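You operate a simulated robot arm through the tools that you are given. There is no shell and no other tool. Be economical: measure what you need, move in short steps, check, and stop when the job is done.

Carry out the task below with a simulated two-armed robot. There is one attempt and no reset: what you move stays moved.

Task
Take the white cloth panel from the far end of the long table and lay it out flat on the middle of the long table.

The check looks at the end state, three seconds after you hand in, the way a careful person would. Anything else that was tipped, shoved, dropped, spilled or broken makes it a failure. Flat cloth is picked up by pressing the open fingertips on it (5 to 10 N) and closing them slowly along it; thin cloth reads only 2 to 8 mm in the jaws.

Robot
Two 6-joint arms with two-finger grippers on one trunk, on a base that drives. Base frame: it is fixed to the floor where the robot stands at the start and does not move with it; the origin is under the middle of the robot, x ahead of it, y to its left, z up; the surface under the hand at the start is at about z = 880. Readings come in mm, rad, newtons and seconds.
The left shoulder is at the start at [70, 176, 915], the right one opposite. With the tool pointing down near the work surface each hand reaches from about 500 to 760 mm from the robot's upright axis, wherever it stands, measured 20 degrees to its own side. Places, roughly: middle of the long table [1100, -1500, 900]; white cloth panel [800, 0, 900]. Payload 2.45 kg a hand.
Tool frame (each hand has its own): the origin (TCP) lies between the finger pads and is the grasp point; the fingertips stand 26 mm ahead of it; z points along the fingers, y is the line along which they close. The gripper opens to 96 mm. The gripper's body begins 69 mm behind the TCP.
Orientation is told as [roll, pitch, yaw] about the base's x, y, z axes, in that order, counted from this pose: with the fingers straight down and closing along the base's y, the tool's x points along the base's -x, its y along +y and its z along -z.

Tools
- The arms move only by the tool nudge_tool. It takes "left_series", "right_series" or both (then of equal length, played together; a hand with none holds still); each is a list of rows, each a list of 3 entries, a list of its own where there are three numbers: the shift along the tool's x, y, z in mm, then the turn, a rotation vector about the tool's x, y, z in rad, then the finger opening in mm, from 0 to 96. In form: [[[tx, ty, tz], [ax, ay, az], jaw], ...]. A call has 1 to 8 rows; each row shifts and turns the commanded pose from where the row before left it, along the tool's axes as they then stand. Each row takes 0.2 s and may step no farther than 50 mm and 0.15 rad from the row before; otherwise, or with a gripper value out of range, the whole call is refused. Where a pose cannot be reached the arm comes as near as it can. A force on the tool above 40 N (or 10 N above the force at the start of the call, whichever is more), or a blocked arm, ends the call early, and 0.2 s more pass. Each finger halts on what it meets, pressing with about 36 N; the grip force reading is that of the motor and also rises with nothing between the fingers. The clock runs only during rows and for 0.2 s after the last one: add rows that do not move to give the fingers time. The reply holds the time, the measured pose of the TCP, the force on the tool along the base axes, the opening and the grip force, in the units named above and with some noise, with the torque about the TCP (base axes, N m) and any sound that the robot's microphone picked up.
- Cameras (640 x 400 px; columns grow to the right, rows downward): "scene" is now at [142.7, 26.3, 1265]; the picture's right is [0.16, -0.99, 0.00], its down [-0.39, -0.06, -0.92] and it looks along [0.91, 0.15, -0.39] (base axes); focal length 268 px, centre (320, 200). "left" rides on the left gripper at [82, -3, -98] in its tool frame; the picture's right is [0.04, 1.00, 0.00], its down [-0.73, 0.03, -0.68] and it looks along [-0.68, 0.03, 0.73] (tool axes); focal length 256 px, centre (320, 200). "right" rides on the right gripper at [82, 3, -98] in its tool frame; the picture's right is [-0.04, 1.00, 0.00], its down [-0.73, -0.03, -0.68] and it looks along [-0.68, -0.03, 0.73] (tool axes); focal length 256 px, centre (320, 200). There is no depth. A picture from a camera that has moved, and an enlarged one, comes with that camera's place and axes in the base frame and with its lens. The place of the scene camera against the robot may be out by one fixed shift of up to 25 mm in any direction.
- grab_frame(camera): a new picture of that camera. No time passes.
- move_column(by): slides the trunk up (or, below 0, down) by that many mm; the arms and the scene camera ride with it, the base frame stays. It gives what a move gives, with no picture.
- roll_base(legs): drives the robot by 1 to 6 legs, each [ahead, left, turn to the left] in mm, mm and rad, along the robot's own axes; the way and the turn of a leg run together, so that a leg with both is an arc; at most 1500 mm and 3.142 rad a leg. The arms and the cameras ride along, it lands a little off, and it stops where it bumps. It gives what a move gives.
- turn_head(pan, tilt): turns the head with the scene camera to pan (to the left, within 1.501 rad either way) and tilt (down, from -0.506 to 1.204), counted from straight ahead of the robot. It gives what a move gives.
- zoom(camera, box): a new picture of the part [left, top, right, bottom] of that camera's present view, enlarged. No time passes.
- close_job(): hands the job in; it is judged then, once.

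Go step by step. Nothing tells you exact positions but the pictures and the camera data: compare them with the known pose of the tool, close in by small moves and look again before you grip or let go. The budget is 120 turns and 88 pictures, counting those below and the enlarged ones. Unless the task says otherwise, let go and move clear before handing in, and close with one line.

The tools are called after "Emit:" by a JSON object that holds its "fn" and its "kwargs". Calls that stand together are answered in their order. nudge_tool: Moves the arms, as the interface text tells. Its arguments: {"type":"object","properties":{"left_series":{"type":"array"},"right_series":{"type":"array"}},"required":[]} The other tools are called the same way: move_column (by) slides the trunk up or down; roll_base (legs) drives the base; turn_head (pan, tilt) turns the head that bears the scene camera; grab_frame (camera) takes a picture; zoom (camera, box) takes an enlarged picture of a part of a camera's view; close_job () hands the job in.

At the start:

```text
t: 0.0
left_eef_pos: [565.9, 276.8, 1030.3]
left_tcp_rot: [0.001, 0.0, 0.0]
left_contact_force: [0.7, 0.9, -0.7]
left_ft_torque: [0.0, 0.02, 0.02]
left_width: 96.1
left_gripper_force: 0.0
right_eef_pos: [609.6, -206.9, 989.5]
right_tcp_rot: [-0.002, -0.001, 0.001]
right_contact_force: [-0.2, -0.3, -0.1]
right_ft_torque: [-0.01, 0.03, 0.0]
right_width: 96.0
right_gripper_force: 0.1
trunk travel left (down, up): [-400.0, 440.0]
robot x, y, heading: [2.4, 0.4, 0.001]
head pan, tilt: [0.161, 0.405]
```

scene: 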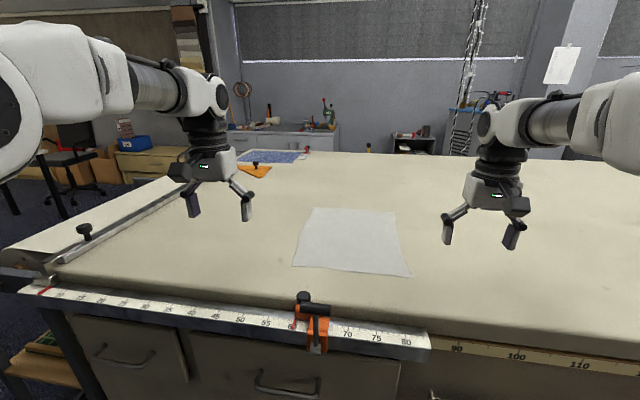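
right: 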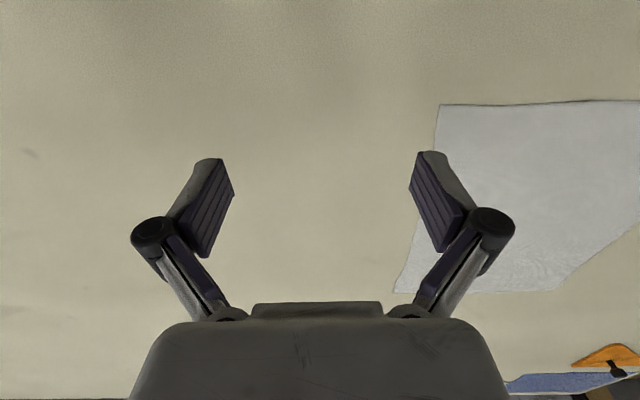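
left: 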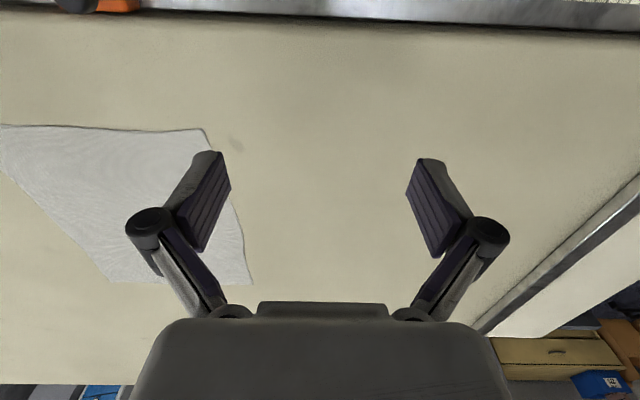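

I see the white cloth lying flat at roughly x 640–985, y −90 to 180, with the table's front edge near x 520. Next I'll look toward the middle of the table before planning.

Emit:
{"fn": "turn_head", "kwargs": {"pan": -0.9, "tilt": 0.35}}

```text
t: 1.3
left_eef_pos: [566.5, 276.8, 1029.9]
left_tcp_rot: [0.001, 0.0, 0.0]
left_contact_force: [-0.6, 0.7, -0.4]
left_ft_torque: [0.0, 0.0, 0.01]
left_width: 95.9
left_gripper_force: 0.1
right_eef_pos: [610.7, -204.7, 990.7]
right_tcp_rot: [0.001, 0.001, -0.001]
right_contact_force: [0.0, 0.5, -0.4]
right_ft_torque: [-0.02, 0.02, 0.01]
right_width: 95.8
right_gripper_force: 0.0
trunk travel left (down, up): [-400.0, 440.0]
robot x, y, heading: [4.3, -0.1, 0.001]
head pan, tilt: [-0.901, 0.351]
```

Emit:
{"fn": "grab_frame", "kwargs": {"camera": "scene"}}

```text
84 pictures are left
camera scene: at [109.2, -61.4, 1270.1], right [-0.78, -0.62, 0.0], down [-0.21, 0.27, -0.94], along [0.58, -0.74, -0.34], focal length 268 px, centre (320, 200)
```

scene: 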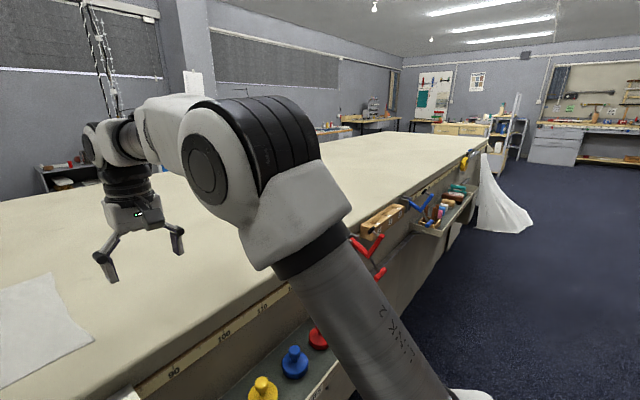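

The table runs clear to about y −3500, with trays sticking out of its front face at about x 420. I'll look down to see how much room the base has in front of it.

Emit:
{"fn": "turn_head", "kwargs": {"pan": 0.0, "tilt": 1.2}}

Emit:
{"fn": "grab_frame", "kwargs": {"camera": "scene"}}

```text
t: 2.5
left_eef_pos: [567.7, 277.9, 1030.0]
left_tcp_rot: [0.003, -0.001, 0.001]
left_contact_force: [-0.7, -0.2, -0.6]
left_ft_torque: [0.0, 0.03, 0.01]
left_width: 96.0
left_gripper_force: 0.1
right_eef_pos: [610.4, -205.5, 990.3]
right_tcp_rot: [-0.001, 0.001, 0.0]
right_contact_force: [0.4, 0.6, 1.3]
right_ft_torque: [-0.02, -0.02, 0.0]
right_width: 95.8
right_gripper_force: 0.1
trunk travel left (down, up): [-400.0, 440.0]
robot x, y, heading: [2.1, 3.1, -0.0]
head pan, tilt: [0.0, 1.201]
```

```text
83 pictures are left
camera scene: at [107.3, 11.5, 1202.8], right [0.0, -1.0, 0.0], down [-0.93, 0.0, -0.36], along [0.36, 0.0, -0.93], focal length 268 px, centre (320, 200)
```

scene: 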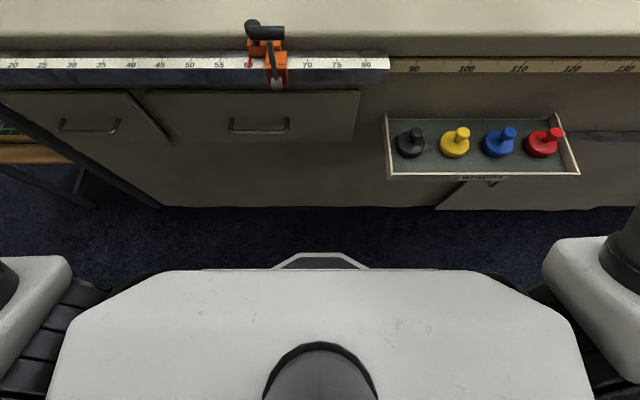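

The base front looks to be at about x 257 and the cabinet at about x 520, so there's room to move ahead roughly 200 mm. That would let the hands reach the cloth's far edge. I'll roll forward and look.

Emit:
{"fn": "roll_base", "kwargs": {"legs": [[190, 0, 0]]}}

Emit:
{"fn": "turn_head", "kwargs": {"pan": 0.0, "tilt": 0.6}}

Emit:
{"fn": "grab_frame", "kwargs": {"camera": "scene"}}

```text
t: 4.0
left_eef_pos: [755.7, 276.6, 1028.1]
left_tcp_rot: [-0.001, 0.003, -0.002]
left_contact_force: [0.6, -0.2, 0.0]
left_ft_torque: [0.0, 0.03, 0.01]
left_width: 96.2
left_gripper_force: 0.1
right_eef_pos: [798.3, -206.9, 989.2]
right_tcp_rot: [0.002, 0.002, -0.002]
right_contact_force: [-0.6, 0.5, -1.1]
right_ft_torque: [0.0, 0.03, 0.0]
right_width: 95.7
right_gripper_force: 0.0
trunk travel left (down, up): [-400.0, 440.0]
robot x, y, heading: [187.7, 2.1, -0.001]
head pan, tilt: [0.0, 1.201]
```

```text
t: 5.0
left_eef_pos: [754.7, 276.3, 1028.4]
left_tcp_rot: [-0.001, 0.0, 0.0]
left_contact_force: [-0.4, 0.0, -0.7]
left_ft_torque: [0.01, -0.02, 0.01]
left_width: 96.2
left_gripper_force: 0.0
right_eef_pos: [798.7, -206.8, 989.8]
right_tcp_rot: [0.0, 0.001, -0.002]
right_contact_force: [-0.3, -0.3, -0.5]
right_ft_torque: [0.03, 0.01, 0.01]
right_width: 95.8
right_gripper_force: 0.0
trunk travel left (down, up): [-400.0, 440.0]
robot x, y, heading: [188.5, -1.0, -0.003]
head pan, tilt: [0.0, 0.6]
```

```text
82 pictures are left
camera scene: at [327.5, 11.2, 1247.2], right [0.0, -1.0, 0.0], down [-0.57, 0.0, -0.82], along [0.82, 0.0, -0.57], focal length 268 px, centre (320, 200)
```

scene: 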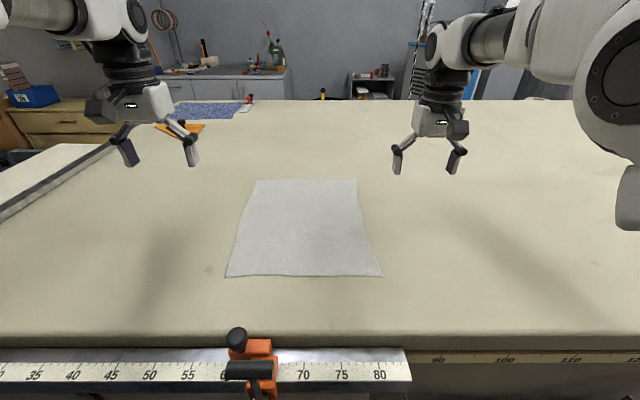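

The far edge comes out at x 920–955, spanning y −90 to 183. I'll use the wrist cameras, which are better calibrated, to pin down the far corners.

Emit:
{"fn": "grab_frame", "kwargs": {"camera": "left"}}

Emit:
{"fn": "grab_frame", "kwargs": {"camera": "right"}}

```text
81 pictures are left
camera left: at [673.2, 273.9, 1128.7], right [-0.04, 1.0, 0.0], down [0.73, 0.03, 0.68], along [0.68, 0.03, -0.73], focal length 256 px, centre (320, 200)
```

left: 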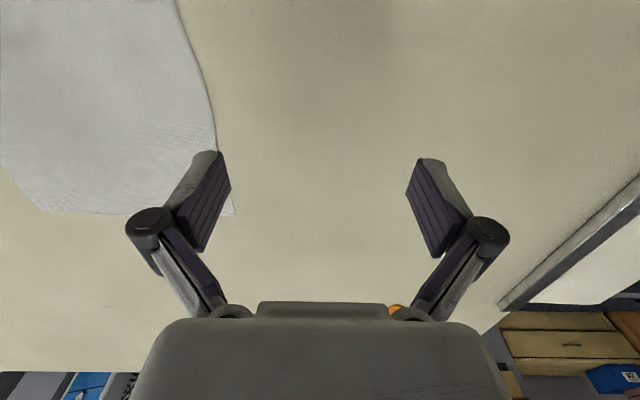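

```text
80 pictures are left
camera right: at [717.7, -202.7, 1088.7], right [0.04, 1.0, 0.0], down [0.73, -0.03, 0.68], along [0.68, -0.03, -0.73], focal length 256 px, centre (320, 200)
```

right: 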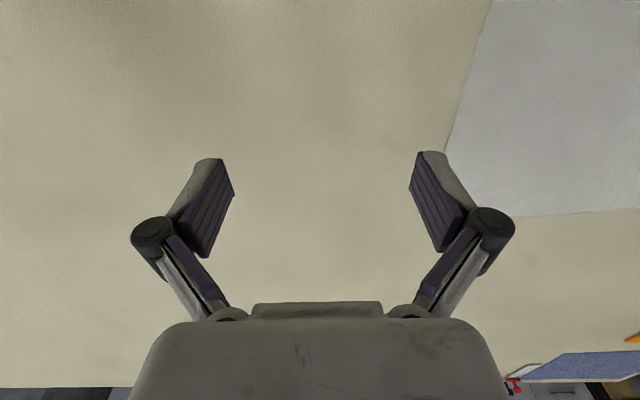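

The wrist views put the far edge at x≈941, with corners at y≈163 and −97. I'll bring both hands above it, pointing straight down, with TCP x≈922 and y≈118 and −52.

Emit:
{"fn": "nudge_tool", "kwargs": {"left_series": [[[-27.8, -26.3, 8], [0, 0, 0], 60], [[-27.8, -26.3, 8], [0, 0, 0], 60], [[-27.8, -26.3, 8], [0, 0, 0], 60], [[-27.8, -26.3, 8], [0, 0, 0], 60], [[-27.8, -26.3, 8], [0, 0, 0], 60], [[-27.8, -26.3, 8], [0, 0, 0], 60]], "right_series": [[[-20.5, 25.8, 1.5], [0, 0, 0], 60], [[-20.5, 25.8, 1.5], [0, 0, 0], 60], [[-20.5, 25.8, 1.5], [0, 0, 0], 60], [[-20.5, 25.8, 1.5], [0, 0, 0], 60], [[-20.5, 25.8, 1.5], [0, 0, 0], 60], [[-20.5, 25.8, 1.5], [0, 0, 0], 60]]}}

Emit:
{"fn": "grab_frame", "kwargs": {"camera": "left"}}

Emit:
{"fn": "grab_frame", "kwargs": {"camera": "right"}}

```text
t: 6.5
left_eef_pos: [884.2, 138.5, 978.8]
left_tcp_rot: [0.001, 0.001, -0.001]
left_contact_force: [-0.1, -0.9, -0.1]
left_ft_torque: [-0.03, -0.01, 0.0]
left_width: 60.0
left_gripper_force: 0.0
left hand out of reach, approached as far as the arm can: row 5, 6
right_eef_pos: [872.3, -71.8, 963.6]
right_tcp_rot: [0.0, -0.001, -0.002]
right_contact_force: [-0.2, 0.0, -0.4]
right_ft_torque: [-0.01, -0.01, -0.01]
right_width: 60.1
right_gripper_force: 0.1
right hand out of reach, approached as far as the arm can: row 4, 5, 6
trunk travel left (down, up): [-400.0, 440.0]
robot x, y, heading: [190.9, -0.5, -0.002]
head pan, tilt: [0.0, 0.6]
```

```text
79 pictures are left
camera left: at [801.4, 136.2, 1076.4], right [-0.04, 1.0, 0.0], down [0.73, 0.03, 0.68], along [0.68, 0.03, -0.73], focal length 256 px, centre (320, 200)
```

left: 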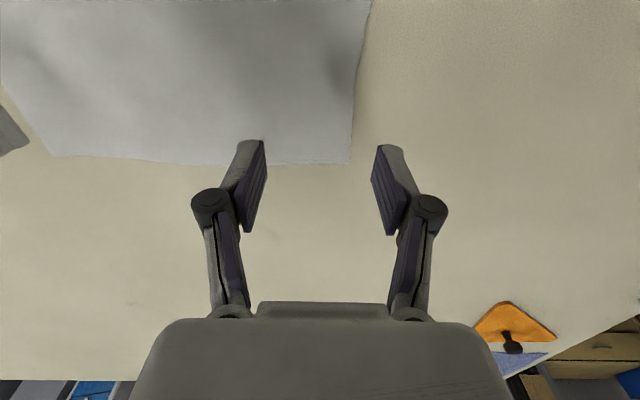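

```text
78 pictures are left
camera right: at [792.2, -68.6, 1061.6], right [0.04, 1.0, 0.0], down [0.73, -0.03, 0.68], along [0.68, -0.03, -0.73], focal length 256 px, centre (320, 200)
```

right: 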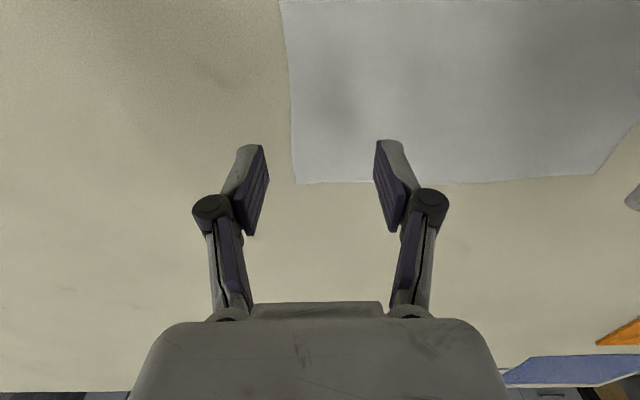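

The vertical reach falls short because the wrist sits above the shoulder. Raising the trunk while lowering the hands should gain some reach.

Emit:
{"fn": "move_column", "kwargs": {"by": 200}}

Emit:
{"fn": "nudge_tool", "kwargs": {"left_series": [[[0, -10, 45], [0, 0, 0], 60], [[0, -10, 45], [0, 0, 0], 60], [[0, 0, 48], [0, 0, 0], 60], [[0, 0, 48], [0, 0, 0], 60], [[-20, 0, 20], [0, 0, 0], 60], [[-17, 0, 15], [0, 0, 0], 60], [[0, 0, 0], [0, 0, 0], 60]], "right_series": [[[0, 10, 45], [0, 0, 0], 60], [[0, 10, 45], [0, 0, 0], 60], [[0, 0, 46], [0, 0, 0], 60], [[-10, 0, 46], [0, 0, 0], 60], [[-20, 0, 16], [0, 0, 0], 60], [[-20, 0, 10], [0, 0, 0], 60], [[0, 0, 0], [0, 0, 0], 60]]}}

```text
t: 8.6
left_eef_pos: [885.1, 138.1, 1177.4]
left_tcp_rot: [0.0, 0.0, -0.002]
left_contact_force: [0.5, 0.3, 0.6]
left_ft_torque: [0.02, 0.0, 0.04]
left_width: 59.9
left_gripper_force: 0.0
right_eef_pos: [872.8, -71.9, 1162.3]
right_tcp_rot: [0.0, 0.0, -0.001]
right_contact_force: [0.6, 0.5, -1.0]
right_ft_torque: [0.0, 0.0, 0.0]
right_width: 60.1
right_gripper_force: 0.1
trunk travel left (down, up): [-600.0, 240.0]
robot x, y, heading: [185.4, 1.2, -0.003]
head pan, tilt: [0.0, 0.6]
```

```text
t: 10.2
left_eef_pos: [919.7, 120.3, 954.9]
left_tcp_rot: [0.0, -0.003, -0.003]
left_contact_force: [-0.3, 0.4, 0.4]
left_ft_torque: [-0.07, 0.0, -0.02]
left_width: 60.0
left_gripper_force: 0.0
right_eef_pos: [913.6, -54.5, 960.6]
right_tcp_rot: [0.0, 0.0, 0.0]
right_contact_force: [-0.5, 0.2, -0.2]
right_ft_torque: [-0.03, 0.0, 0.0]
right_width: 59.6
right_gripper_force: 0.0
right hand out of reach, approached as far as the arm can: row 6
trunk travel left (down, up): [-600.0, 240.0]
robot x, y, heading: [186.6, -0.6, -0.005]
head pan, tilt: [0.0, 0.6]
```

Both hands are over the far edge. I'll lower them to just above the cloth and check.

Emit:
{"fn": "nudge_tool", "kwargs": {"left_series": [[[0, 0, 20], [0, 0, 0], 60], [[0, 0, 15], [0, 0, 0], 60], [[0, 0, 0], [0, 0, 0], 60]], "right_series": [[[0, 0, 22], [0, 0, 0], 60], [[-4, 0, 18], [0, 0, 0], 60], [[0, 0, 0], [0, 0, 0], 60]]}}

Emit:
{"fn": "grab_frame", "kwargs": {"camera": "left"}}

Emit:
{"fn": "grab_frame", "kwargs": {"camera": "right"}}

```text
t: 11.0
left_eef_pos: [920.3, 119.7, 921.0]
left_tcp_rot: [0.001, 0.0, -0.001]
left_contact_force: [-0.5, -0.4, 0.6]
left_ft_torque: [0.03, 0.01, 0.0]
left_width: 60.0
left_gripper_force: 0.0
right_eef_pos: [917.8, -55.2, 920.3]
right_tcp_rot: [0.0, -0.001, -0.001]
right_contact_force: [0.7, -0.2, 0.1]
right_ft_torque: [-0.01, 0.02, 0.0]
right_width: 60.2
right_gripper_force: 0.2
trunk travel left (down, up): [-600.0, 240.0]
robot x, y, heading: [189.9, -1.7, 0.002]
head pan, tilt: [0.0, 0.6]
```

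```text
77 pictures are left
camera left: at [838.6, 117.0, 1020.3], right [-0.04, 1.0, 0.0], down [0.73, 0.03, 0.68], along [0.68, 0.03, -0.73], focal length 256 px, centre (320, 200)
```

left: 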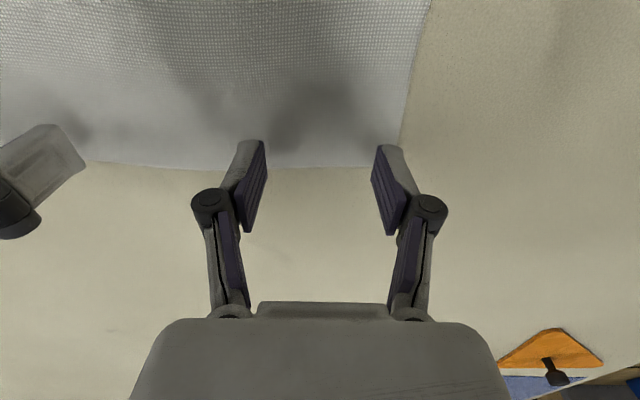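

```text
76 pictures are left
camera right: at [836.2, -51.4, 1018.1], right [0.04, 1.0, 0.0], down [0.73, -0.03, 0.68], along [0.68, -0.03, -0.73], focal length 256 px, centre (320, 200)
```

right: 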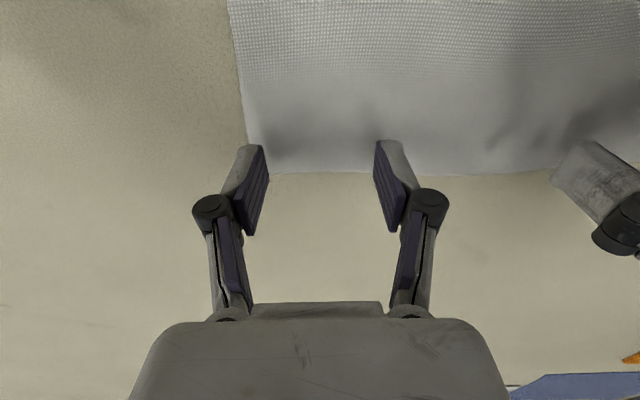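

The fingertips sit about 20 mm inside the far edge. The right hand needs to move 12 mm inward, and then I'll lower both until they make contact.

Emit:
{"fn": "nudge_tool", "kwargs": {"left_series": [[[0, -5, 0], [0, 0, 0], 60], [[0, 0, 6], [0, 0, 0], 60], [[0, 0, 5], [0, 0, 0], 60], [[0, 0, 0], [0, 0, 0], 60]], "right_series": [[[0, 12, 0], [0, 0, 0], 60], [[0, 0, 6], [0, 0, 0], 60], [[0, 0, 5], [0, 0, 0], 60], [[0, 0, 0], [0, 0, 0], 60]]}}

```text
t: 12.0
left_eef_pos: [920.8, 113.1, 909.6]
left_tcp_rot: [-0.001, 0.001, 0.0]
left_contact_force: [0.8, -0.1, 0.1]
left_ft_torque: [-0.03, -0.02, 0.03]
left_width: 59.8
left_gripper_force: 0.1
right_eef_pos: [915.9, -42.6, 908.3]
right_tcp_rot: [0.0, -0.001, -0.002]
right_contact_force: [-0.4, 0.2, 0.2]
right_ft_torque: [-0.01, 0.01, 0.0]
right_width: 60.0
right_gripper_force: 0.1
trunk travel left (down, up): [-600.0, 240.0]
robot x, y, heading: [192.3, 0.1, -0.001]
head pan, tilt: [0.0, 0.6]
```

Emit:
{"fn": "nudge_tool", "kwargs": {"left_series": [[[0, 0, 2], [0, 0, 0], 60], [[0, 0, 2], [0, 0, 0], 60], [[0, 0, 0], [0, 0, 0], 60]], "right_series": [[[0, 0, 2], [0, 0, 0], 60], [[0, 0, 1], [0, 0, 0], 60], [[0, 0, 0], [0, 0, 0], 60]]}}

```text
t: 12.8
left_eef_pos: [922.3, 114.0, 905.4]
left_tcp_rot: [0.0, 0.002, -0.001]
left_contact_force: [0.7, 0.5, 0.5]
left_ft_torque: [0.0, -0.04, -0.02]
left_width: 60.1
left_gripper_force: 0.2
right_eef_pos: [915.7, -43.1, 905.4]
right_tcp_rot: [-0.001, -0.001, -0.001]
right_contact_force: [0.1, -0.2, 0.5]
right_ft_torque: [-0.01, 0.02, 0.0]
right_width: 59.8
right_gripper_force: 0.1
trunk travel left (down, up): [-600.0, 240.0]
robot x, y, heading: [185.2, 1.9, 0.0]
head pan, tilt: [0.0, 0.6]
```

Emit:
{"fn": "nudge_tool", "kwargs": {"left_series": [[[0, 0, 1.5], [0, 0, 0], 60], [[0, 0, 1.5], [0, 0, 0], 60], [[0, 0, 0], [0, 0, 0], 60]], "right_series": [[[0, 0, 1.5], [0, 0, 0], 60], [[0, 0, 1.5], [0, 0, 0], 60], [[0, 0, 0], [0, 0, 0], 60]]}}

```text
t: 13.6
left_eef_pos: [921.6, 113.2, 903.3]
left_tcp_rot: [0.0, 0.0, -0.003]
left_contact_force: [0.9, 1.5, 5.6]
left_ft_torque: [0.16, -0.07, -0.03]
left_width: 61.0
left_gripper_force: 0.9
right_eef_pos: [915.1, -42.6, 905.9]
right_tcp_rot: [0.001, 0.0, -0.001]
right_contact_force: [0.5, -0.1, -0.3]
right_ft_torque: [0.01, 0.0, -0.02]
right_width: 60.1
right_gripper_force: 0.1
trunk travel left (down, up): [-600.0, 240.0]
robot x, y, heading: [188.0, -0.9, -0.007]
head pan, tilt: [0.0, 0.6]
```

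Emit:
{"fn": "nudge_tool", "kwargs": {"left_series": [[[0, 0, 0.5], [0, 0, 0], 60], [[0, 0, 0], [0, 0, 0], 60], [[0, 0, 0], [0, 0, 0], 60]], "right_series": [[[0, 0, 1.5], [0, 0, 0], 60], [[0, 0, 1], [0, 0, 0], 60], [[0, 0, 0], [0, 0, 0], 60]]}}

```text
t: 14.4
left_eef_pos: [920.6, 113.4, 904.5]
left_tcp_rot: [-0.001, -0.003, -0.002]
left_contact_force: [1.3, -0.4, 9.4]
left_ft_torque: [-0.04, -0.06, 0.02]
left_width: 58.6
left_gripper_force: 0.0
right_eef_pos: [914.4, -41.7, 903.0]
right_tcp_rot: [0.0, -0.005, -0.002]
right_contact_force: [2.7, 0.5, 7.4]
right_ft_torque: [0.04, -0.09, 0.01]
right_width: 61.6
right_gripper_force: 0.9
trunk travel left (down, up): [-600.0, 240.0]
robot x, y, heading: [191.0, -2.9, -0.0]
head pan, tilt: [0.0, 0.6]
```

Both hands are pressing at 7–9 N. Now I'll close the fingers slowly.

Emit:
{"fn": "nudge_tool", "kwargs": {"left_series": [[[0, 0, 0], [0, 0, 0], 52], [[0, 0, 0], [0, 0, 0], 44], [[0, 0, 0], [0, 0, 0], 36], [[0, 0, 0], [0, 0, 0], 28], [[0, 0, 0], [0, 0, 0], 20], [[0, 0, 0], [0, 0, 0], 12], [[0, 0, 0], [0, 0, 0], 5], [[0, 0, 0], [0, 0, 0], 0]], "right_series": [[[0, 0, 0], [0, 0, 0], 52], [[0, 0, 0], [0, 0, 0], 44], [[0, 0, 0], [0, 0, 0], 36], [[0, 0, 0], [0, 0, 0], 28], [[0, 0, 0], [0, 0, 0], 20], [[0, 0, 0], [0, 0, 0], 12], [[0, 0, 0], [0, 0, 0], 5], [[0, 0, 0], [0, 0, 0], 0]]}}

Emit:
{"fn": "grab_frame", "kwargs": {"camera": "left"}}

Emit:
{"fn": "grab_frame", "kwargs": {"camera": "right"}}

```text
t: 16.2
left_eef_pos: [916.0, 114.0, 907.6]
left_tcp_rot: [0.001, -0.005, -0.002]
left_contact_force: [-0.3, -6.7, 17.1]
left_ft_torque: [-0.23, 0.03, 0.01]
left_width: 0.0
left_gripper_force: 28.5
right_eef_pos: [911.5, -39.5, 907.1]
right_tcp_rot: [0.001, -0.008, -0.003]
right_contact_force: [1.7, 10.2, 18.5]
right_ft_torque: [-0.01, 0.12, 0.11]
right_width: 3.3
right_gripper_force: 35.5
trunk travel left (down, up): [-600.0, 240.0]
robot x, y, heading: [188.4, 1.4, 0.001]
head pan, tilt: [0.0, 0.6]
```

```text
75 pictures are left
camera left: at [833.9, 111.6, 1005.5], right [-0.04, 1.0, 0.0], down [0.73, 0.03, 0.68], along [0.68, 0.03, -0.73], focal length 256 px, centre (320, 200)
```

left: 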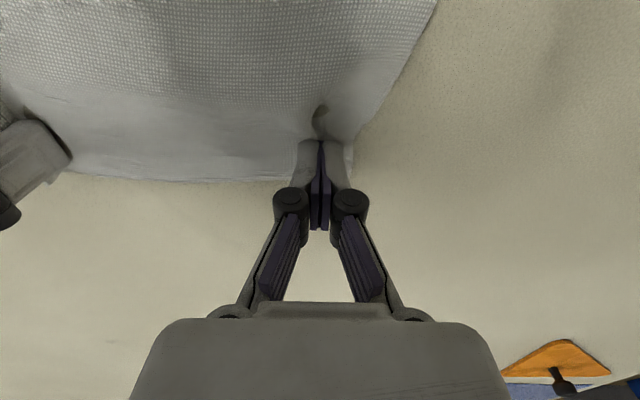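

```text
74 pictures are left
camera right: at [830.0, -37.4, 1004.7], right [0.04, 1.0, 0.0], down [0.73, -0.03, 0.68], along [0.68, -0.03, -0.73], focal length 256 px, centre (320, 200)
```

right: 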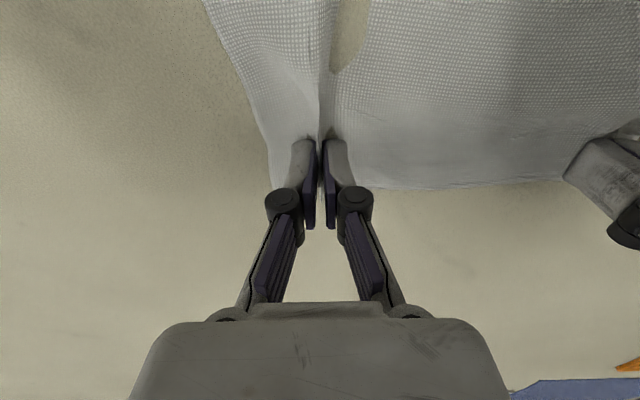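

The right hand has cloth at 3.3 mm, but the left closed on nothing. I'll lift the left hand, open it and look again.

Emit:
{"fn": "nudge_tool", "kwargs": {"left_series": [[[0, 0, -2], [0, 0, 0], 10], [[0, 0, -13], [0, 0, 0], 30], [[0, 0, 0], [0, 0, 0], 60], [[0, 0, 0], [0, 0, 0], 60]]}}

Emit:
{"fn": "grab_frame", "kwargs": {"camera": "left"}}

```text
t: 17.2
left_eef_pos: [918.5, 111.5, 920.5]
left_tcp_rot: [0.002, -0.002, -0.001]
left_contact_force: [0.9, -0.1, 0.0]
left_ft_torque: [-0.01, 0.0, -0.02]
left_width: 60.1
left_gripper_force: 0.0
right_eef_pos: [911.3, -42.9, 907.5]
right_tcp_rot: [-0.001, -0.007, -0.002]
right_contact_force: [2.3, -0.7, 23.0]
right_ft_torque: [-0.3, 0.06, 0.05]
right_width: 6.7
right_gripper_force: 37.5
trunk travel left (down, up): [-600.0, 240.0]
robot x, y, heading: [190.5, 1.1, -0.005]
head pan, tilt: [0.0, 0.6]
```

```text
73 pictures are left
camera left: at [835.4, 110.2, 1019.6], right [-0.04, 1.0, 0.0], down [0.73, 0.03, 0.68], along [0.68, 0.03, -0.73], focal length 256 px, centre (320, 200)
```

left: 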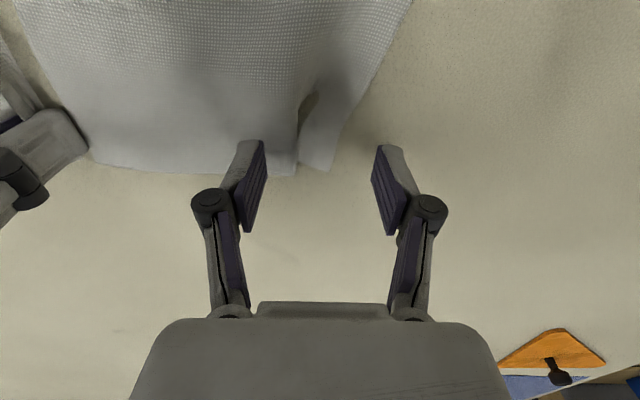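

A ridge stayed up near y≈102, and the cloth's corner is now at about y 121. I'll recentre the left hand at y≈92, narrow the opening to 46 and press again.

Emit:
{"fn": "nudge_tool", "kwargs": {"left_series": [[[0, -20, 0], [0, 0, 0], 46], [[0, 0, 8], [0, 0, 0], 46], [[0, 0, 5], [0, 0, 0], 46], [[0, 0, 3], [0, 0, 0], 46], [[0, 0, 2], [0, 0, 0], 46], [[0, 0, 0], [0, 0, 0], 46]]}}

Emit:
{"fn": "grab_frame", "kwargs": {"camera": "left"}}

```text
t: 18.6
left_eef_pos: [917.5, 94.9, 907.3]
left_tcp_rot: [0.001, -0.012, 0.0]
left_contact_force: [6.6, 1.5, 23.5]
left_ft_torque: [0.29, 0.04, -0.15]
left_width: 40.3
left_gripper_force: 0.2
right_eef_pos: [909.9, -41.5, 906.7]
right_tcp_rot: [0.002, -0.007, -0.002]
right_contact_force: [-3.0, 4.2, 50.6]
right_ft_torque: [0.05, -0.14, -0.06]
right_width: 0.9
right_gripper_force: 30.1
trunk travel left (down, up): [-600.0, 240.0]
robot x, y, heading: [191.2, 0.8, -0.001]
head pan, tilt: [0.0, 0.6]
```

```text
72 pictures are left
camera left: at [833.7, 92.0, 1005.0], right [-0.04, 1.0, 0.0], down [0.72, 0.03, 0.69], along [0.69, 0.03, -0.73], focal length 256 px, centre (320, 200)
```

left: 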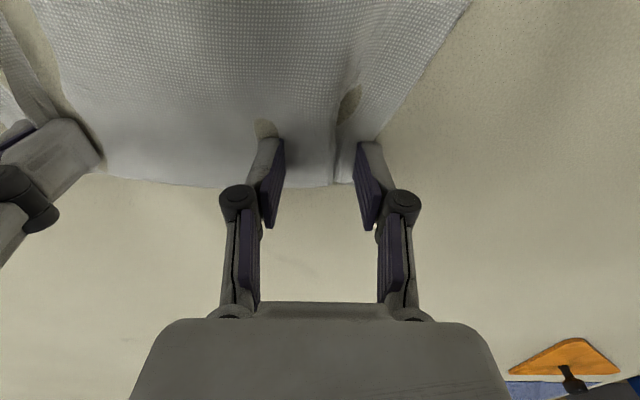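

Both hands are pressing too hard now, with the left at 23 N and the right at 50 N. I'll ease up and then close the left.

Emit:
{"fn": "nudge_tool", "kwargs": {"left_series": [[[0, 0, -2], [0, 0, 0], 46], [[0, 0, 0], [0, 0, 0], 40], [[0, 0, 0], [0, 0, 0], 32], [[0, 0, 0], [0, 0, 0], 24], [[0, 0, 0], [0, 0, 0], 16], [[0, 0, 0], [0, 0, 0], 8], [[0, 0, 0], [0, 0, 0], 0], [[0, 0, 0], [0, 0, 0], 0]], "right_series": [[[0, 0, -3], [0, 0, 0], 0], [[0, 0, -2], [0, 0, 0], 0], [[0, 0, 0], [0, 0, 0], 0], [[0, 0, 0], [0, 0, 0], 0], [[0, 0, 0], [0, 0, 0], 0], [[0, 0, 0], [0, 0, 0], 0], [[0, 0, 0], [0, 0, 0], 0], [[0, 0, 0], [0, 0, 0], 0]]}}

Emit:
{"fn": "grab_frame", "kwargs": {"camera": "left"}}

Emit:
{"fn": "grab_frame", "kwargs": {"camera": "right"}}

```text
t: 19.5
left_eef_pos: [920.0, 90.7, 906.2]
left_tcp_rot: [-0.002, -0.007, -0.003]
left_contact_force: [-4.4, -5.0, 13.9]
left_ft_torque: [0.0, 0.09, 0.03]
left_width: 0.0
left_gripper_force: 29.0
right_eef_pos: [913.0, -42.8, 906.8]
right_tcp_rot: [0.001, -0.005, -0.001]
right_contact_force: [0.6, 0.0, 1.9]
right_ft_torque: [0.06, 0.04, 0.03]
right_width: 2.6
right_gripper_force: 29.1
trunk travel left (down, up): [-600.0, 240.0]
robot x, y, heading: [189.7, -0.4, -0.003]
head pan, tilt: [0.0, 0.6]
stopped in row 4 (left hand): the force on the tool passed its limit at 46 N (the readings are from after the stop); the commanded pose is now the measured one
```

```text
71 pictures are left
camera left: at [836.2, 87.9, 1005.6], right [-0.04, 1.0, 0.0], down [0.73, 0.03, 0.68], along [0.68, 0.02, -0.73], focal length 256 px, centre (320, 200)
```

left: 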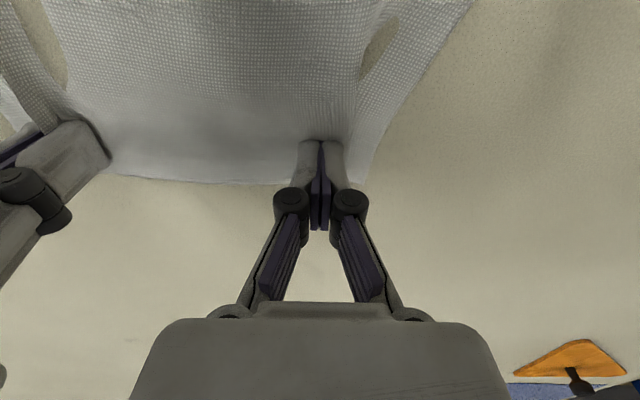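

```text
70 pictures are left
camera right: at [832.4, -38.8, 1005.5], right [0.04, 1.0, 0.0], down [0.73, -0.03, 0.68], along [0.68, -0.03, -0.73], focal length 256 px, centre (320, 200)
```

right: 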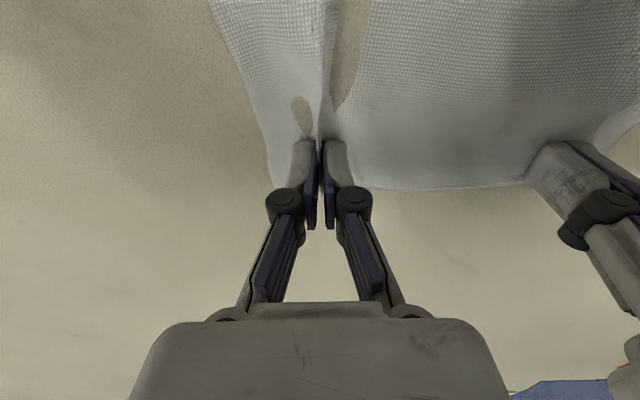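

The left slipped again, while the right is holding at 2.6 mm. I'll open the left, raise it and look.

Emit:
{"fn": "nudge_tool", "kwargs": {"left_series": [[[0, 0, -4], [0, 0, 0], 10], [[0, 0, -10], [0, 0, 0], 30], [[0, 0, 0], [0, 0, 0], 50], [[0, 0, 0], [0, 0, 0], 50]]}}

Emit:
{"fn": "grab_frame", "kwargs": {"camera": "left"}}

Emit:
{"fn": "grab_frame", "kwargs": {"camera": "scene"}}

```text
t: 20.5
left_eef_pos: [918.7, 89.8, 918.9]
left_tcp_rot: [-0.004, -0.006, -0.003]
left_contact_force: [-0.5, -0.5, -0.4]
left_ft_torque: [0.01, 0.01, 0.0]
left_width: 50.0
left_gripper_force: 0.1
right_eef_pos: [912.7, -41.4, 907.0]
right_tcp_rot: [0.001, 0.001, 0.0]
right_contact_force: [1.1, 0.1, 21.4]
right_ft_torque: [0.19, -0.29, -0.02]
right_width: 3.6
right_gripper_force: 30.2
trunk travel left (down, up): [-600.0, 240.0]
robot x, y, heading: [185.5, -1.4, -0.003]
head pan, tilt: [0.0, 0.6]
```

```text
69 pictures are left
camera left: at [835.4, 88.9, 1018.6], right [-0.04, 1.0, 0.0], down [0.73, 0.03, 0.68], along [0.68, 0.02, -0.73], focal length 256 px, centre (320, 200)
```

left: 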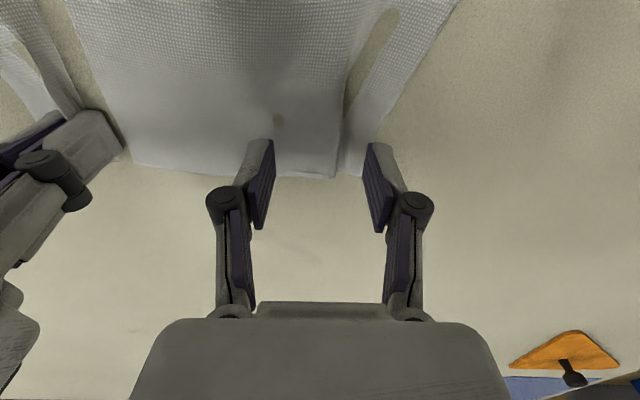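

```text
68 pictures are left
camera scene: at [323.4, 11.3, 1447.9], right [0.0, -1.0, 0.0], down [-0.56, 0.0, -0.83], along [0.83, 0.0, -0.56], focal length 268 px, centre (320, 200)
```

scene: 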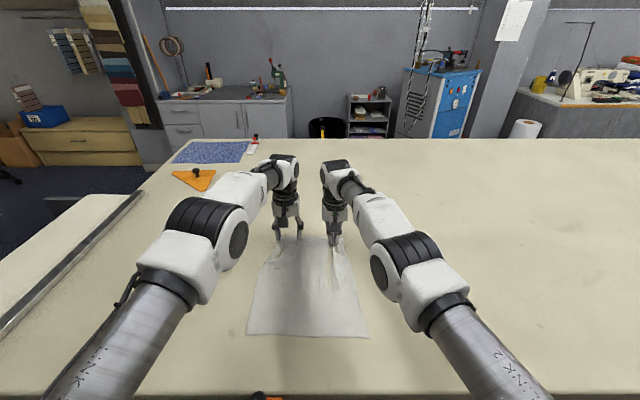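

The corner strip is at y≈105–124 with a ridge beside it. I'll centre a 30 mm opening on the ridge and press lightly.

Emit:
{"fn": "nudge_tool", "kwargs": {"left_series": [[[0, 14, 0], [0, 0, 0], 34], [[0, 0, 6], [0, 0, 0], 34], [[0, 0, 4], [0, 0, 0], 34], [[0, 0, 2], [0, 0, 0], 34], [[0, 0, 0], [0, 0, 0], 34]]}}

Emit:
{"fn": "grab_frame", "kwargs": {"camera": "left"}}

```text
t: 21.7
left_eef_pos: [919.0, 104.9, 906.6]
left_tcp_rot: [-0.004, -0.004, -0.003]
left_contact_force: [-0.7, 0.0, -0.3]
left_ft_torque: [-0.02, -0.01, 0.01]
left_width: 33.9
left_gripper_force: 0.1
right_eef_pos: [912.0, -41.8, 906.4]
right_tcp_rot: [0.001, 0.0, -0.001]
right_contact_force: [-0.7, 0.6, 19.9]
right_ft_torque: [-0.03, 0.06, 0.0]
right_width: 1.6
right_gripper_force: 31.8
trunk travel left (down, up): [-600.0, 240.0]
robot x, y, heading: [190.6, -2.9, -0.003]
head pan, tilt: [0.0, 0.6]
```

```text
67 pictures are left
camera left: at [835.2, 103.9, 1006.5], right [-0.04, 1.0, 0.0], down [0.73, 0.03, 0.68], along [0.68, 0.02, -0.73], focal length 256 px, centre (320, 200)
```

left: 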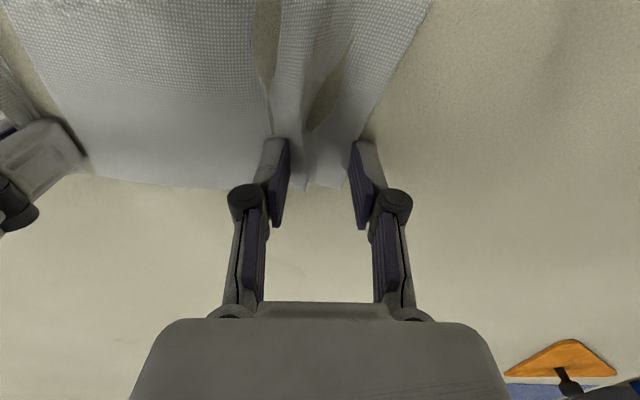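

Emit:
{"fn": "nudge_tool", "kwargs": {"left_series": [[[0, 0, 1.5], [0, 0, 0], 34], [[0, 0, 1.5], [0, 0, 0], 34], [[0, 0, 0], [0, 0, 0], 34]]}}

```text
t: 22.5
left_eef_pos: [917.8, 104.7, 906.4]
left_tcp_rot: [-0.004, -0.009, -0.004]
left_contact_force: [5.5, -0.5, 15.0]
left_ft_torque: [-0.29, -0.15, 0.07]
left_width: 34.1
left_gripper_force: 0.1
right_eef_pos: [911.5, -41.9, 907.7]
right_tcp_rot: [0.0, -0.003, -0.002]
right_contact_force: [0.7, -0.5, 5.9]
right_ft_torque: [-0.1, 0.07, 0.02]
right_width: 5.1
right_gripper_force: 31.1
trunk travel left (down, up): [-600.0, 240.0]
robot x, y, heading: [185.9, 0.1, -0.005]
head pan, tilt: [0.0, 0.6]
```

Emit:
{"fn": "nudge_tool", "kwargs": {"left_series": [[[0, 0, -1], [0, 0, 0], 30], [[0, 0, -0.3], [0, 0, 0], 26], [[0, 0, -0.3], [0, 0, 0], 22], [[0, 0, -0.3], [0, 0, 0], 18], [[0, 0, -0.2], [0, 0, 0], 14], [[0, 0, 0], [0, 0, 0], 10], [[0, 0, 0], [0, 0, 0], 5], [[0, 0, 0], [0, 0, 0], 0]]}}

Emit:
{"fn": "grab_frame", "kwargs": {"camera": "left"}}

```text
t: 24.3
left_eef_pos: [916.9, 105.7, 905.5]
left_tcp_rot: [-0.003, -0.005, -0.002]
left_contact_force: [-2.4, 0.7, 15.3]
left_ft_torque: [0.0, 0.02, -0.05]
left_width: 0.0
left_gripper_force: 28.2
right_eef_pos: [911.8, -41.7, 906.4]
right_tcp_rot: [-0.002, -0.001, -0.001]
right_contact_force: [0.4, 1.8, 7.9]
right_ft_torque: [0.04, 0.03, 0.03]
right_width: 4.1
right_gripper_force: 31.7
trunk travel left (down, up): [-600.0, 240.0]
robot x, y, heading: [185.9, -1.0, 0.003]
head pan, tilt: [0.0, 0.6]
```

```text
66 pictures are left
camera left: at [834.5, 104.2, 1005.7], right [-0.04, 1.0, 0.0], down [0.73, 0.03, 0.68], along [0.68, 0.02, -0.73], focal length 256 px, centre (320, 200)
```

left: 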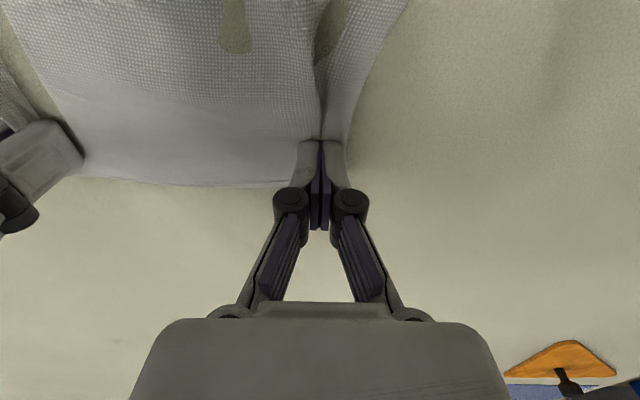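

The left still reads 0. I'll lift both hands 30 mm and see what actually comes up.

Emit:
{"fn": "nudge_tool", "kwargs": {"left_series": [[[0, 0, -10], [0, 0, 0], 0], [[0, 0, -10], [0, 0, 0], 0], [[0, 0, -10], [0, 0, 0], 0], [[0, 0, 0], [0, 0, 0], 0]], "right_series": [[[0, 0, -10], [0, 0, 0], 0], [[0, 0, -10], [0, 0, 0], 0], [[0, 0, -10], [0, 0, 0], 0], [[0, 0, 0], [0, 0, 0], 0]]}}

Emit:
{"fn": "grab_frame", "kwargs": {"camera": "left"}}

Emit:
{"fn": "grab_frame", "kwargs": {"camera": "right"}}

```text
t: 25.3
left_eef_pos: [919.2, 104.2, 935.5]
left_tcp_rot: [-0.003, -0.002, -0.003]
left_contact_force: [0.1, 0.3, 0.8]
left_ft_torque: [0.02, 0.01, 0.0]
left_width: 0.0
left_gripper_force: 28.7
right_eef_pos: [915.0, -41.9, 933.4]
right_tcp_rot: [0.001, -0.001, -0.002]
right_contact_force: [0.2, 0.3, 1.9]
right_ft_torque: [0.0, 0.04, 0.03]
right_width: 5.6
right_gripper_force: 29.7
trunk travel left (down, up): [-600.0, 240.0]
robot x, y, heading: [185.8, -0.7, -0.001]
head pan, tilt: [0.0, 0.6]
```

```text
65 pictures are left
camera left: at [837.3, 102.6, 1034.1], right [-0.04, 1.0, 0.0], down [0.73, 0.03, 0.68], along [0.68, 0.02, -0.73], focal length 256 px, centre (320, 200)
```

left: 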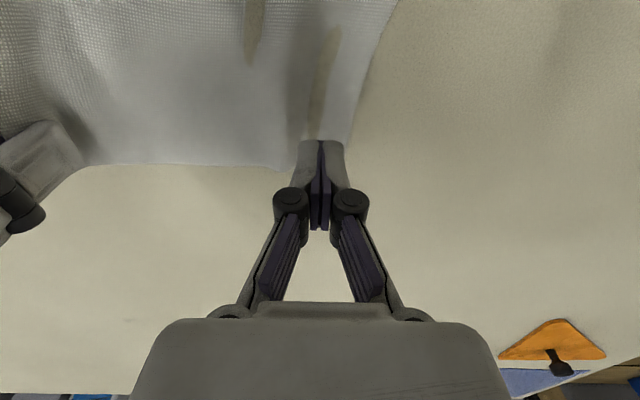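

```text
64 pictures are left
camera right: at [833.8, -38.0, 1033.4], right [0.04, 1.0, 0.0], down [0.73, -0.03, 0.68], along [0.68, -0.03, -0.73], focal length 256 px, centre (320, 200)
```

right: 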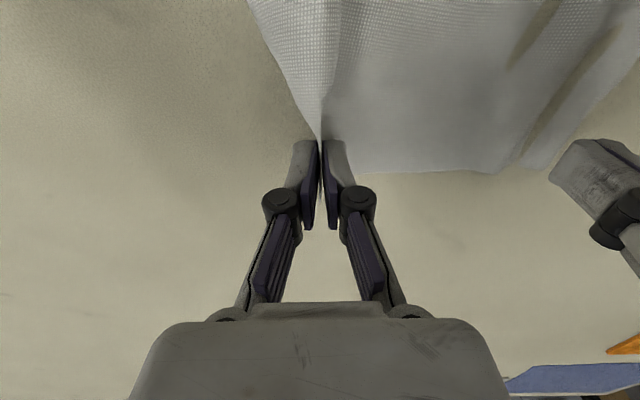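

The right holds its corner and the left holds nothing. I'll set the right back low and press the left further in, at x≈903, y≈85, on a fuller patch.

Emit:
{"fn": "nudge_tool", "kwargs": {"left_series": [[[15, -18, 0], [0, 0, 0], 25], [[0, 0, 0], [0, 0, 0], 52], [[0, 0, 15], [0, 0, 0], 52], [[0, 0, 8], [0, 0, 0], 52], [[0, 0, 5], [0, 0, 0], 52], [[0, 0, 2], [0, 0, 0], 52], [[0, 0, 0], [0, 0, 0], 52]], "right_series": [[[0, 0, 10], [0, 0, 0], 0], [[0, 0, 10], [0, 0, 0], 0], [[0, 0, 0], [0, 0, 0], 0], [[0, 0, 0], [0, 0, 0], 0], [[0, 0, 0], [0, 0, 0], 0], [[0, 0, 0], [0, 0, 0], 0], [[0, 0, 0], [0, 0, 0], 0]]}}

Emit:
{"fn": "grab_frame", "kwargs": {"camera": "left"}}

```text
t: 26.9
left_eef_pos: [905.4, 86.2, 905.8]
left_tcp_rot: [-0.003, -0.005, -0.002]
left_contact_force: [3.5, -0.9, 6.3]
left_ft_torque: [0.12, -0.08, -0.08]
left_width: 50.2
left_gripper_force: 0.1
right_eef_pos: [913.1, -39.5, 915.6]
right_tcp_rot: [-0.001, 0.002, -0.002]
right_contact_force: [1.1, -0.4, -2.6]
right_ft_torque: [0.01, 0.03, -0.01]
right_width: 4.7
right_gripper_force: 28.2
trunk travel left (down, up): [-600.0, 240.0]
robot x, y, heading: [188.2, 0.4, 0.0]
head pan, tilt: [0.0, 0.6]
```

```text
63 pictures are left
camera left: at [822.2, 85.4, 1004.7], right [-0.04, 1.0, 0.0], down [0.73, 0.03, 0.68], along [0.68, 0.02, -0.73], focal length 256 px, centre (320, 200)
```

left: 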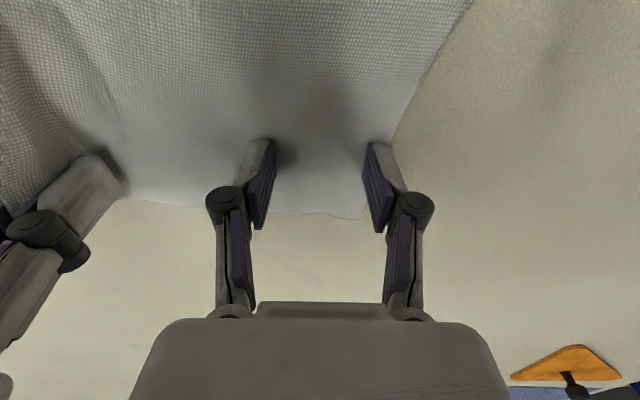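

The cloth is flat under the left hand now and the press is 6 N. I'll close in finer steps and check partway.

Emit:
{"fn": "nudge_tool", "kwargs": {"left_series": [[[0, 0, 0], [0, 0, 0], 47], [[0, 0, 0], [0, 0, 0], 42], [[0, 0, 0], [0, 0, 0], 37], [[0, 0, 0], [0, 0, 0], 32], [[0, 0, 0], [0, 0, 0], 27], [[0, 0, 0], [0, 0, 0], 22]]}}

Emit:
{"fn": "grab_frame", "kwargs": {"camera": "left"}}

```text
t: 28.3
left_eef_pos: [902.2, 86.6, 906.3]
left_tcp_rot: [-0.003, -0.004, -0.003]
left_contact_force: [1.4, -2.6, 23.4]
left_ft_torque: [-0.38, -0.07, -0.02]
left_width: 22.4
left_gripper_force: 0.0
right_eef_pos: [910.9, -40.3, 916.7]
right_tcp_rot: [0.0, 0.0, -0.003]
right_contact_force: [0.0, 3.7, -0.8]
right_ft_torque: [0.17, -0.04, -0.03]
right_width: 3.4
right_gripper_force: 29.7
trunk travel left (down, up): [-600.0, 240.0]
robot x, y, heading: [189.4, 1.8, -0.002]
head pan, tilt: [0.0, 0.6]
```

```text
62 pictures are left
camera left: at [820.3, 85.1, 1005.8], right [-0.04, 1.0, 0.0], down [0.73, 0.03, 0.68], along [0.68, 0.02, -0.73], focal length 256 px, centre (320, 200)
```

left: 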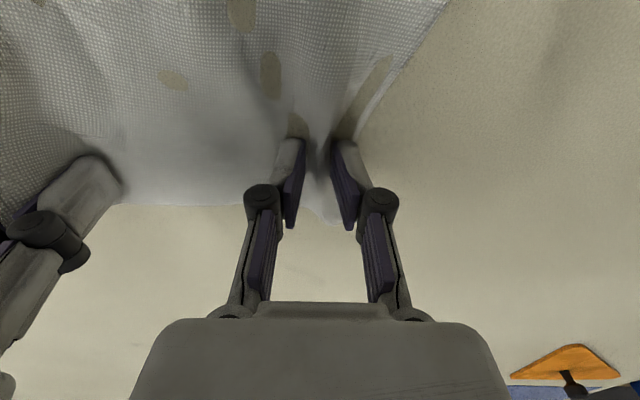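

Cloth is bunching between the fingers. I'll keep closing.

Emit:
{"fn": "nudge_tool", "kwargs": {"left_series": [[[0, 0, 0], [0, 0, 0], 18], [[0, 0, 0], [0, 0, 0], 14], [[0, 0, 0], [0, 0, 0], 10], [[0, 0, 0], [0, 0, 0], 6], [[0, 0, 0], [0, 0, 0], 2], [[0, 0, 0], [0, 0, 0], 0], [[0, 0, 0], [0, 0, 0], 0]]}}

Emit:
{"fn": "grab_frame", "kwargs": {"camera": "left"}}

```text
t: 29.9
left_eef_pos: [902.9, 85.0, 907.2]
left_tcp_rot: [-0.002, -0.004, -0.004]
left_contact_force: [-2.1, -18.6, 21.2]
left_ft_torque: [-0.02, 0.07, -0.18]
left_width: 2.5
left_gripper_force: 32.4
right_eef_pos: [911.9, -40.4, 916.0]
right_tcp_rot: [0.002, 0.0, 0.002]
right_contact_force: [1.4, 18.7, -0.6]
right_ft_torque: [0.52, -0.07, -0.1]
right_width: 1.7
right_gripper_force: 30.6
trunk travel left (down, up): [-600.0, 240.0]
robot x, y, heading: [185.4, 4.7, 0.004]
head pan, tilt: [0.0, 0.6]
```

```text
61 pictures are left
camera left: at [819.7, 84.0, 1005.6], right [-0.04, 1.0, 0.0], down [0.73, 0.03, 0.68], along [0.68, 0.02, -0.73], focal length 256 px, centre (320, 200)
```

left: 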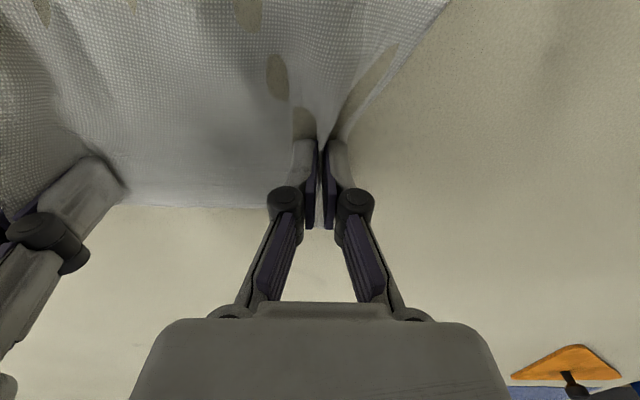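

Both hands are gripping, with about 18 N of tension between them. I'll relax that by bringing the left in 8 mm, then lift a little.

Emit:
{"fn": "nudge_tool", "kwargs": {"left_series": [[[0, -5, 0], [0, 0, 0], 0], [[0, -5, -4], [0, 0, 0], 0], [[0, 0, -10], [0, 0, 0], 0], [[0, 0, -15], [0, 0, 0], 0], [[0, 0, -15], [0, 0, 0], 0], [[0, 0, 0], [0, 0, 0], 0]], "right_series": [[[0, 0, 0], [0, 0, 0], 0], [[0, 0, -4], [0, 0, 0], 0], [[0, 0, -5], [0, 0, 0], 0], [[0, 0, -12], [0, 0, 0], 0], [[0, 0, -15], [0, 0, 0], 0], [[0, 0, 0], [0, 0, 0], 0]]}}

Emit:
{"fn": "grab_frame", "kwargs": {"camera": "left"}}

Emit:
{"fn": "grab_frame", "kwargs": {"camera": "right"}}

```text
t: 31.3
left_eef_pos: [904.7, 77.0, 948.7]
left_tcp_rot: [-0.003, -0.001, -0.005]
left_contact_force: [-0.9, -3.1, 1.3]
left_ft_torque: [-0.18, 0.04, -0.02]
left_width: 2.2
left_gripper_force: 35.4
right_eef_pos: [912.6, -41.2, 949.9]
right_tcp_rot: [0.001, 0.003, -0.005]
right_contact_force: [0.1, 1.2, 2.3]
right_ft_torque: [0.09, 0.01, 0.01]
right_width: 2.1
right_gripper_force: 35.3
trunk travel left (down, up): [-600.0, 240.0]
robot x, y, heading: [187.3, -0.7, -0.001]
head pan, tilt: [0.0, 0.6]
```

```text
60 pictures are left
camera left: at [823.0, 75.0, 1048.1], right [-0.04, 1.0, 0.0], down [0.73, 0.03, 0.68], along [0.68, 0.02, -0.73], focal length 256 px, centre (320, 200)
```

left: 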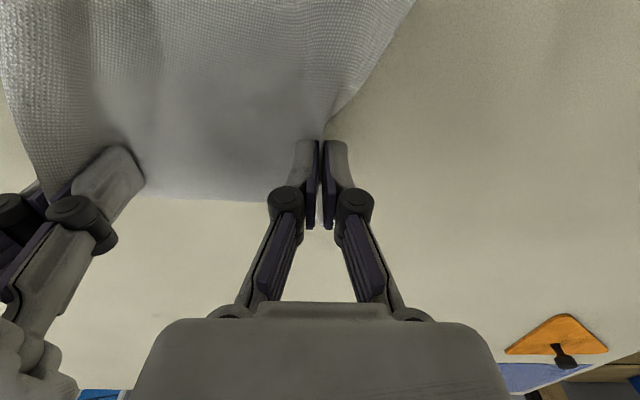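

```text
59 pictures are left
camera right: at [833.0, -37.2, 1048.6], right [0.04, 1.0, 0.0], down [0.74, -0.03, 0.68], along [0.68, -0.03, -0.74], focal length 256 px, centre (320, 200)
```

right: 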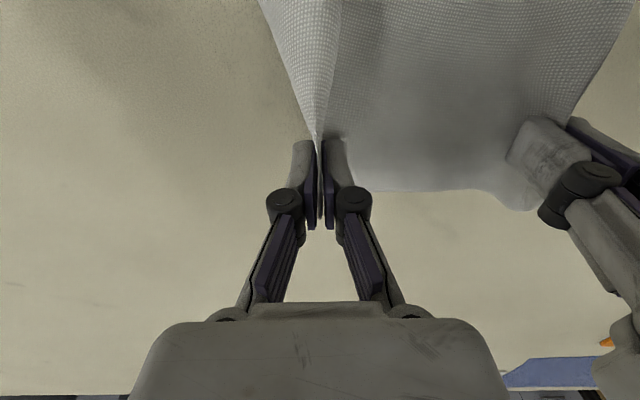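

Both corners are held. I'll raise the trunk, then the arms, so the cloth hangs clear of the table.

Emit:
{"fn": "move_column", "kwargs": {"by": 235}}

Emit:
{"fn": "nudge_tool", "kwargs": {"left_series": [[[15, 0, -10], [0, 0, 0], 0], [[20, 0, -15], [0, 0, 0], 0], [[20, 0, -20], [0, 0, 0], 0], [[20, 0, -20], [0, 0, 0], 0], [[20, 0, -20], [0, 0, 0], 0], [[0, 0, 0], [0, 0, 0], 0]], "right_series": [[[15, 0, -10], [0, 0, 0], 0], [[20, 0, -15], [0, 0, 0], 0], [[20, 0, -20], [0, 0, 0], 0], [[20, 0, -20], [0, 0, 0], 0], [[20, 0, -20], [0, 0, 0], 0], [[0, 0, 0], [0, 0, 0], 0]]}}

Emit:
{"fn": "grab_frame", "kwargs": {"camera": "scene"}}

```text
t: 33.8
left_eef_pos: [905.9, 76.5, 1183.7]
left_tcp_rot: [-0.003, -0.002, -0.003]
left_contact_force: [0.2, -2.7, -0.8]
left_ft_torque: [-0.17, 0.02, -0.05]
left_width: 3.5
left_gripper_force: 28.9
right_eef_pos: [913.8, -40.6, 1184.0]
right_tcp_rot: [0.001, 0.002, -0.003]
right_contact_force: [0.2, 2.2, 0.9]
right_ft_torque: [0.09, 0.04, 0.01]
right_width: 5.2
right_gripper_force: 32.2
trunk travel left (down, up): [-835.0, 5.0]
robot x, y, heading: [190.3, -2.5, -0.003]
head pan, tilt: [0.0, 0.6]
```

```text
t: 35.2
left_eef_pos: [813.4, 79.2, 1265.1]
left_tcp_rot: [-0.014, 0.011, 0.004]
left_contact_force: [1.3, -29.8, -6.7]
left_ft_torque: [-0.51, 0.11, -0.36]
left_width: 1.5
left_gripper_force: 30.3
right_eef_pos: [823.0, -52.1, 1246.2]
right_tcp_rot: [0.029, 0.055, -0.028]
right_contact_force: [-1.2, 30.2, 5.9]
right_ft_torque: [0.86, -0.02, 0.34]
right_width: 2.8
right_gripper_force: 32.7
trunk travel left (down, up): [-835.0, 5.0]
robot x, y, heading: [188.2, 5.7, -0.003]
head pan, tilt: [0.0, 0.6]
```

```text
58 pictures are left
camera scene: at [329.8, 11.6, 1682.1], right [0.0, -1.0, 0.0], down [-0.57, 0.0, -0.82], along [0.82, 0.0, -0.57], focal length 268 px, centre (320, 200)
```

scene: 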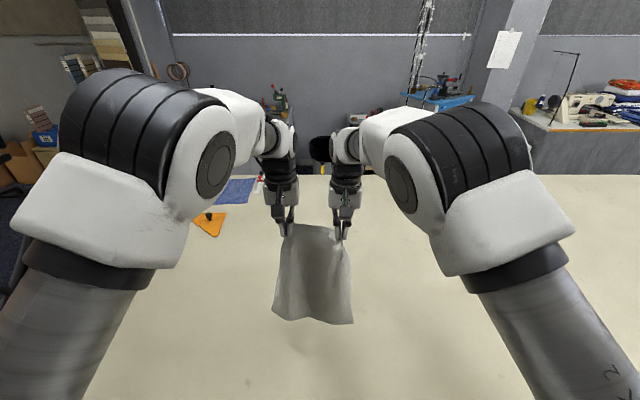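

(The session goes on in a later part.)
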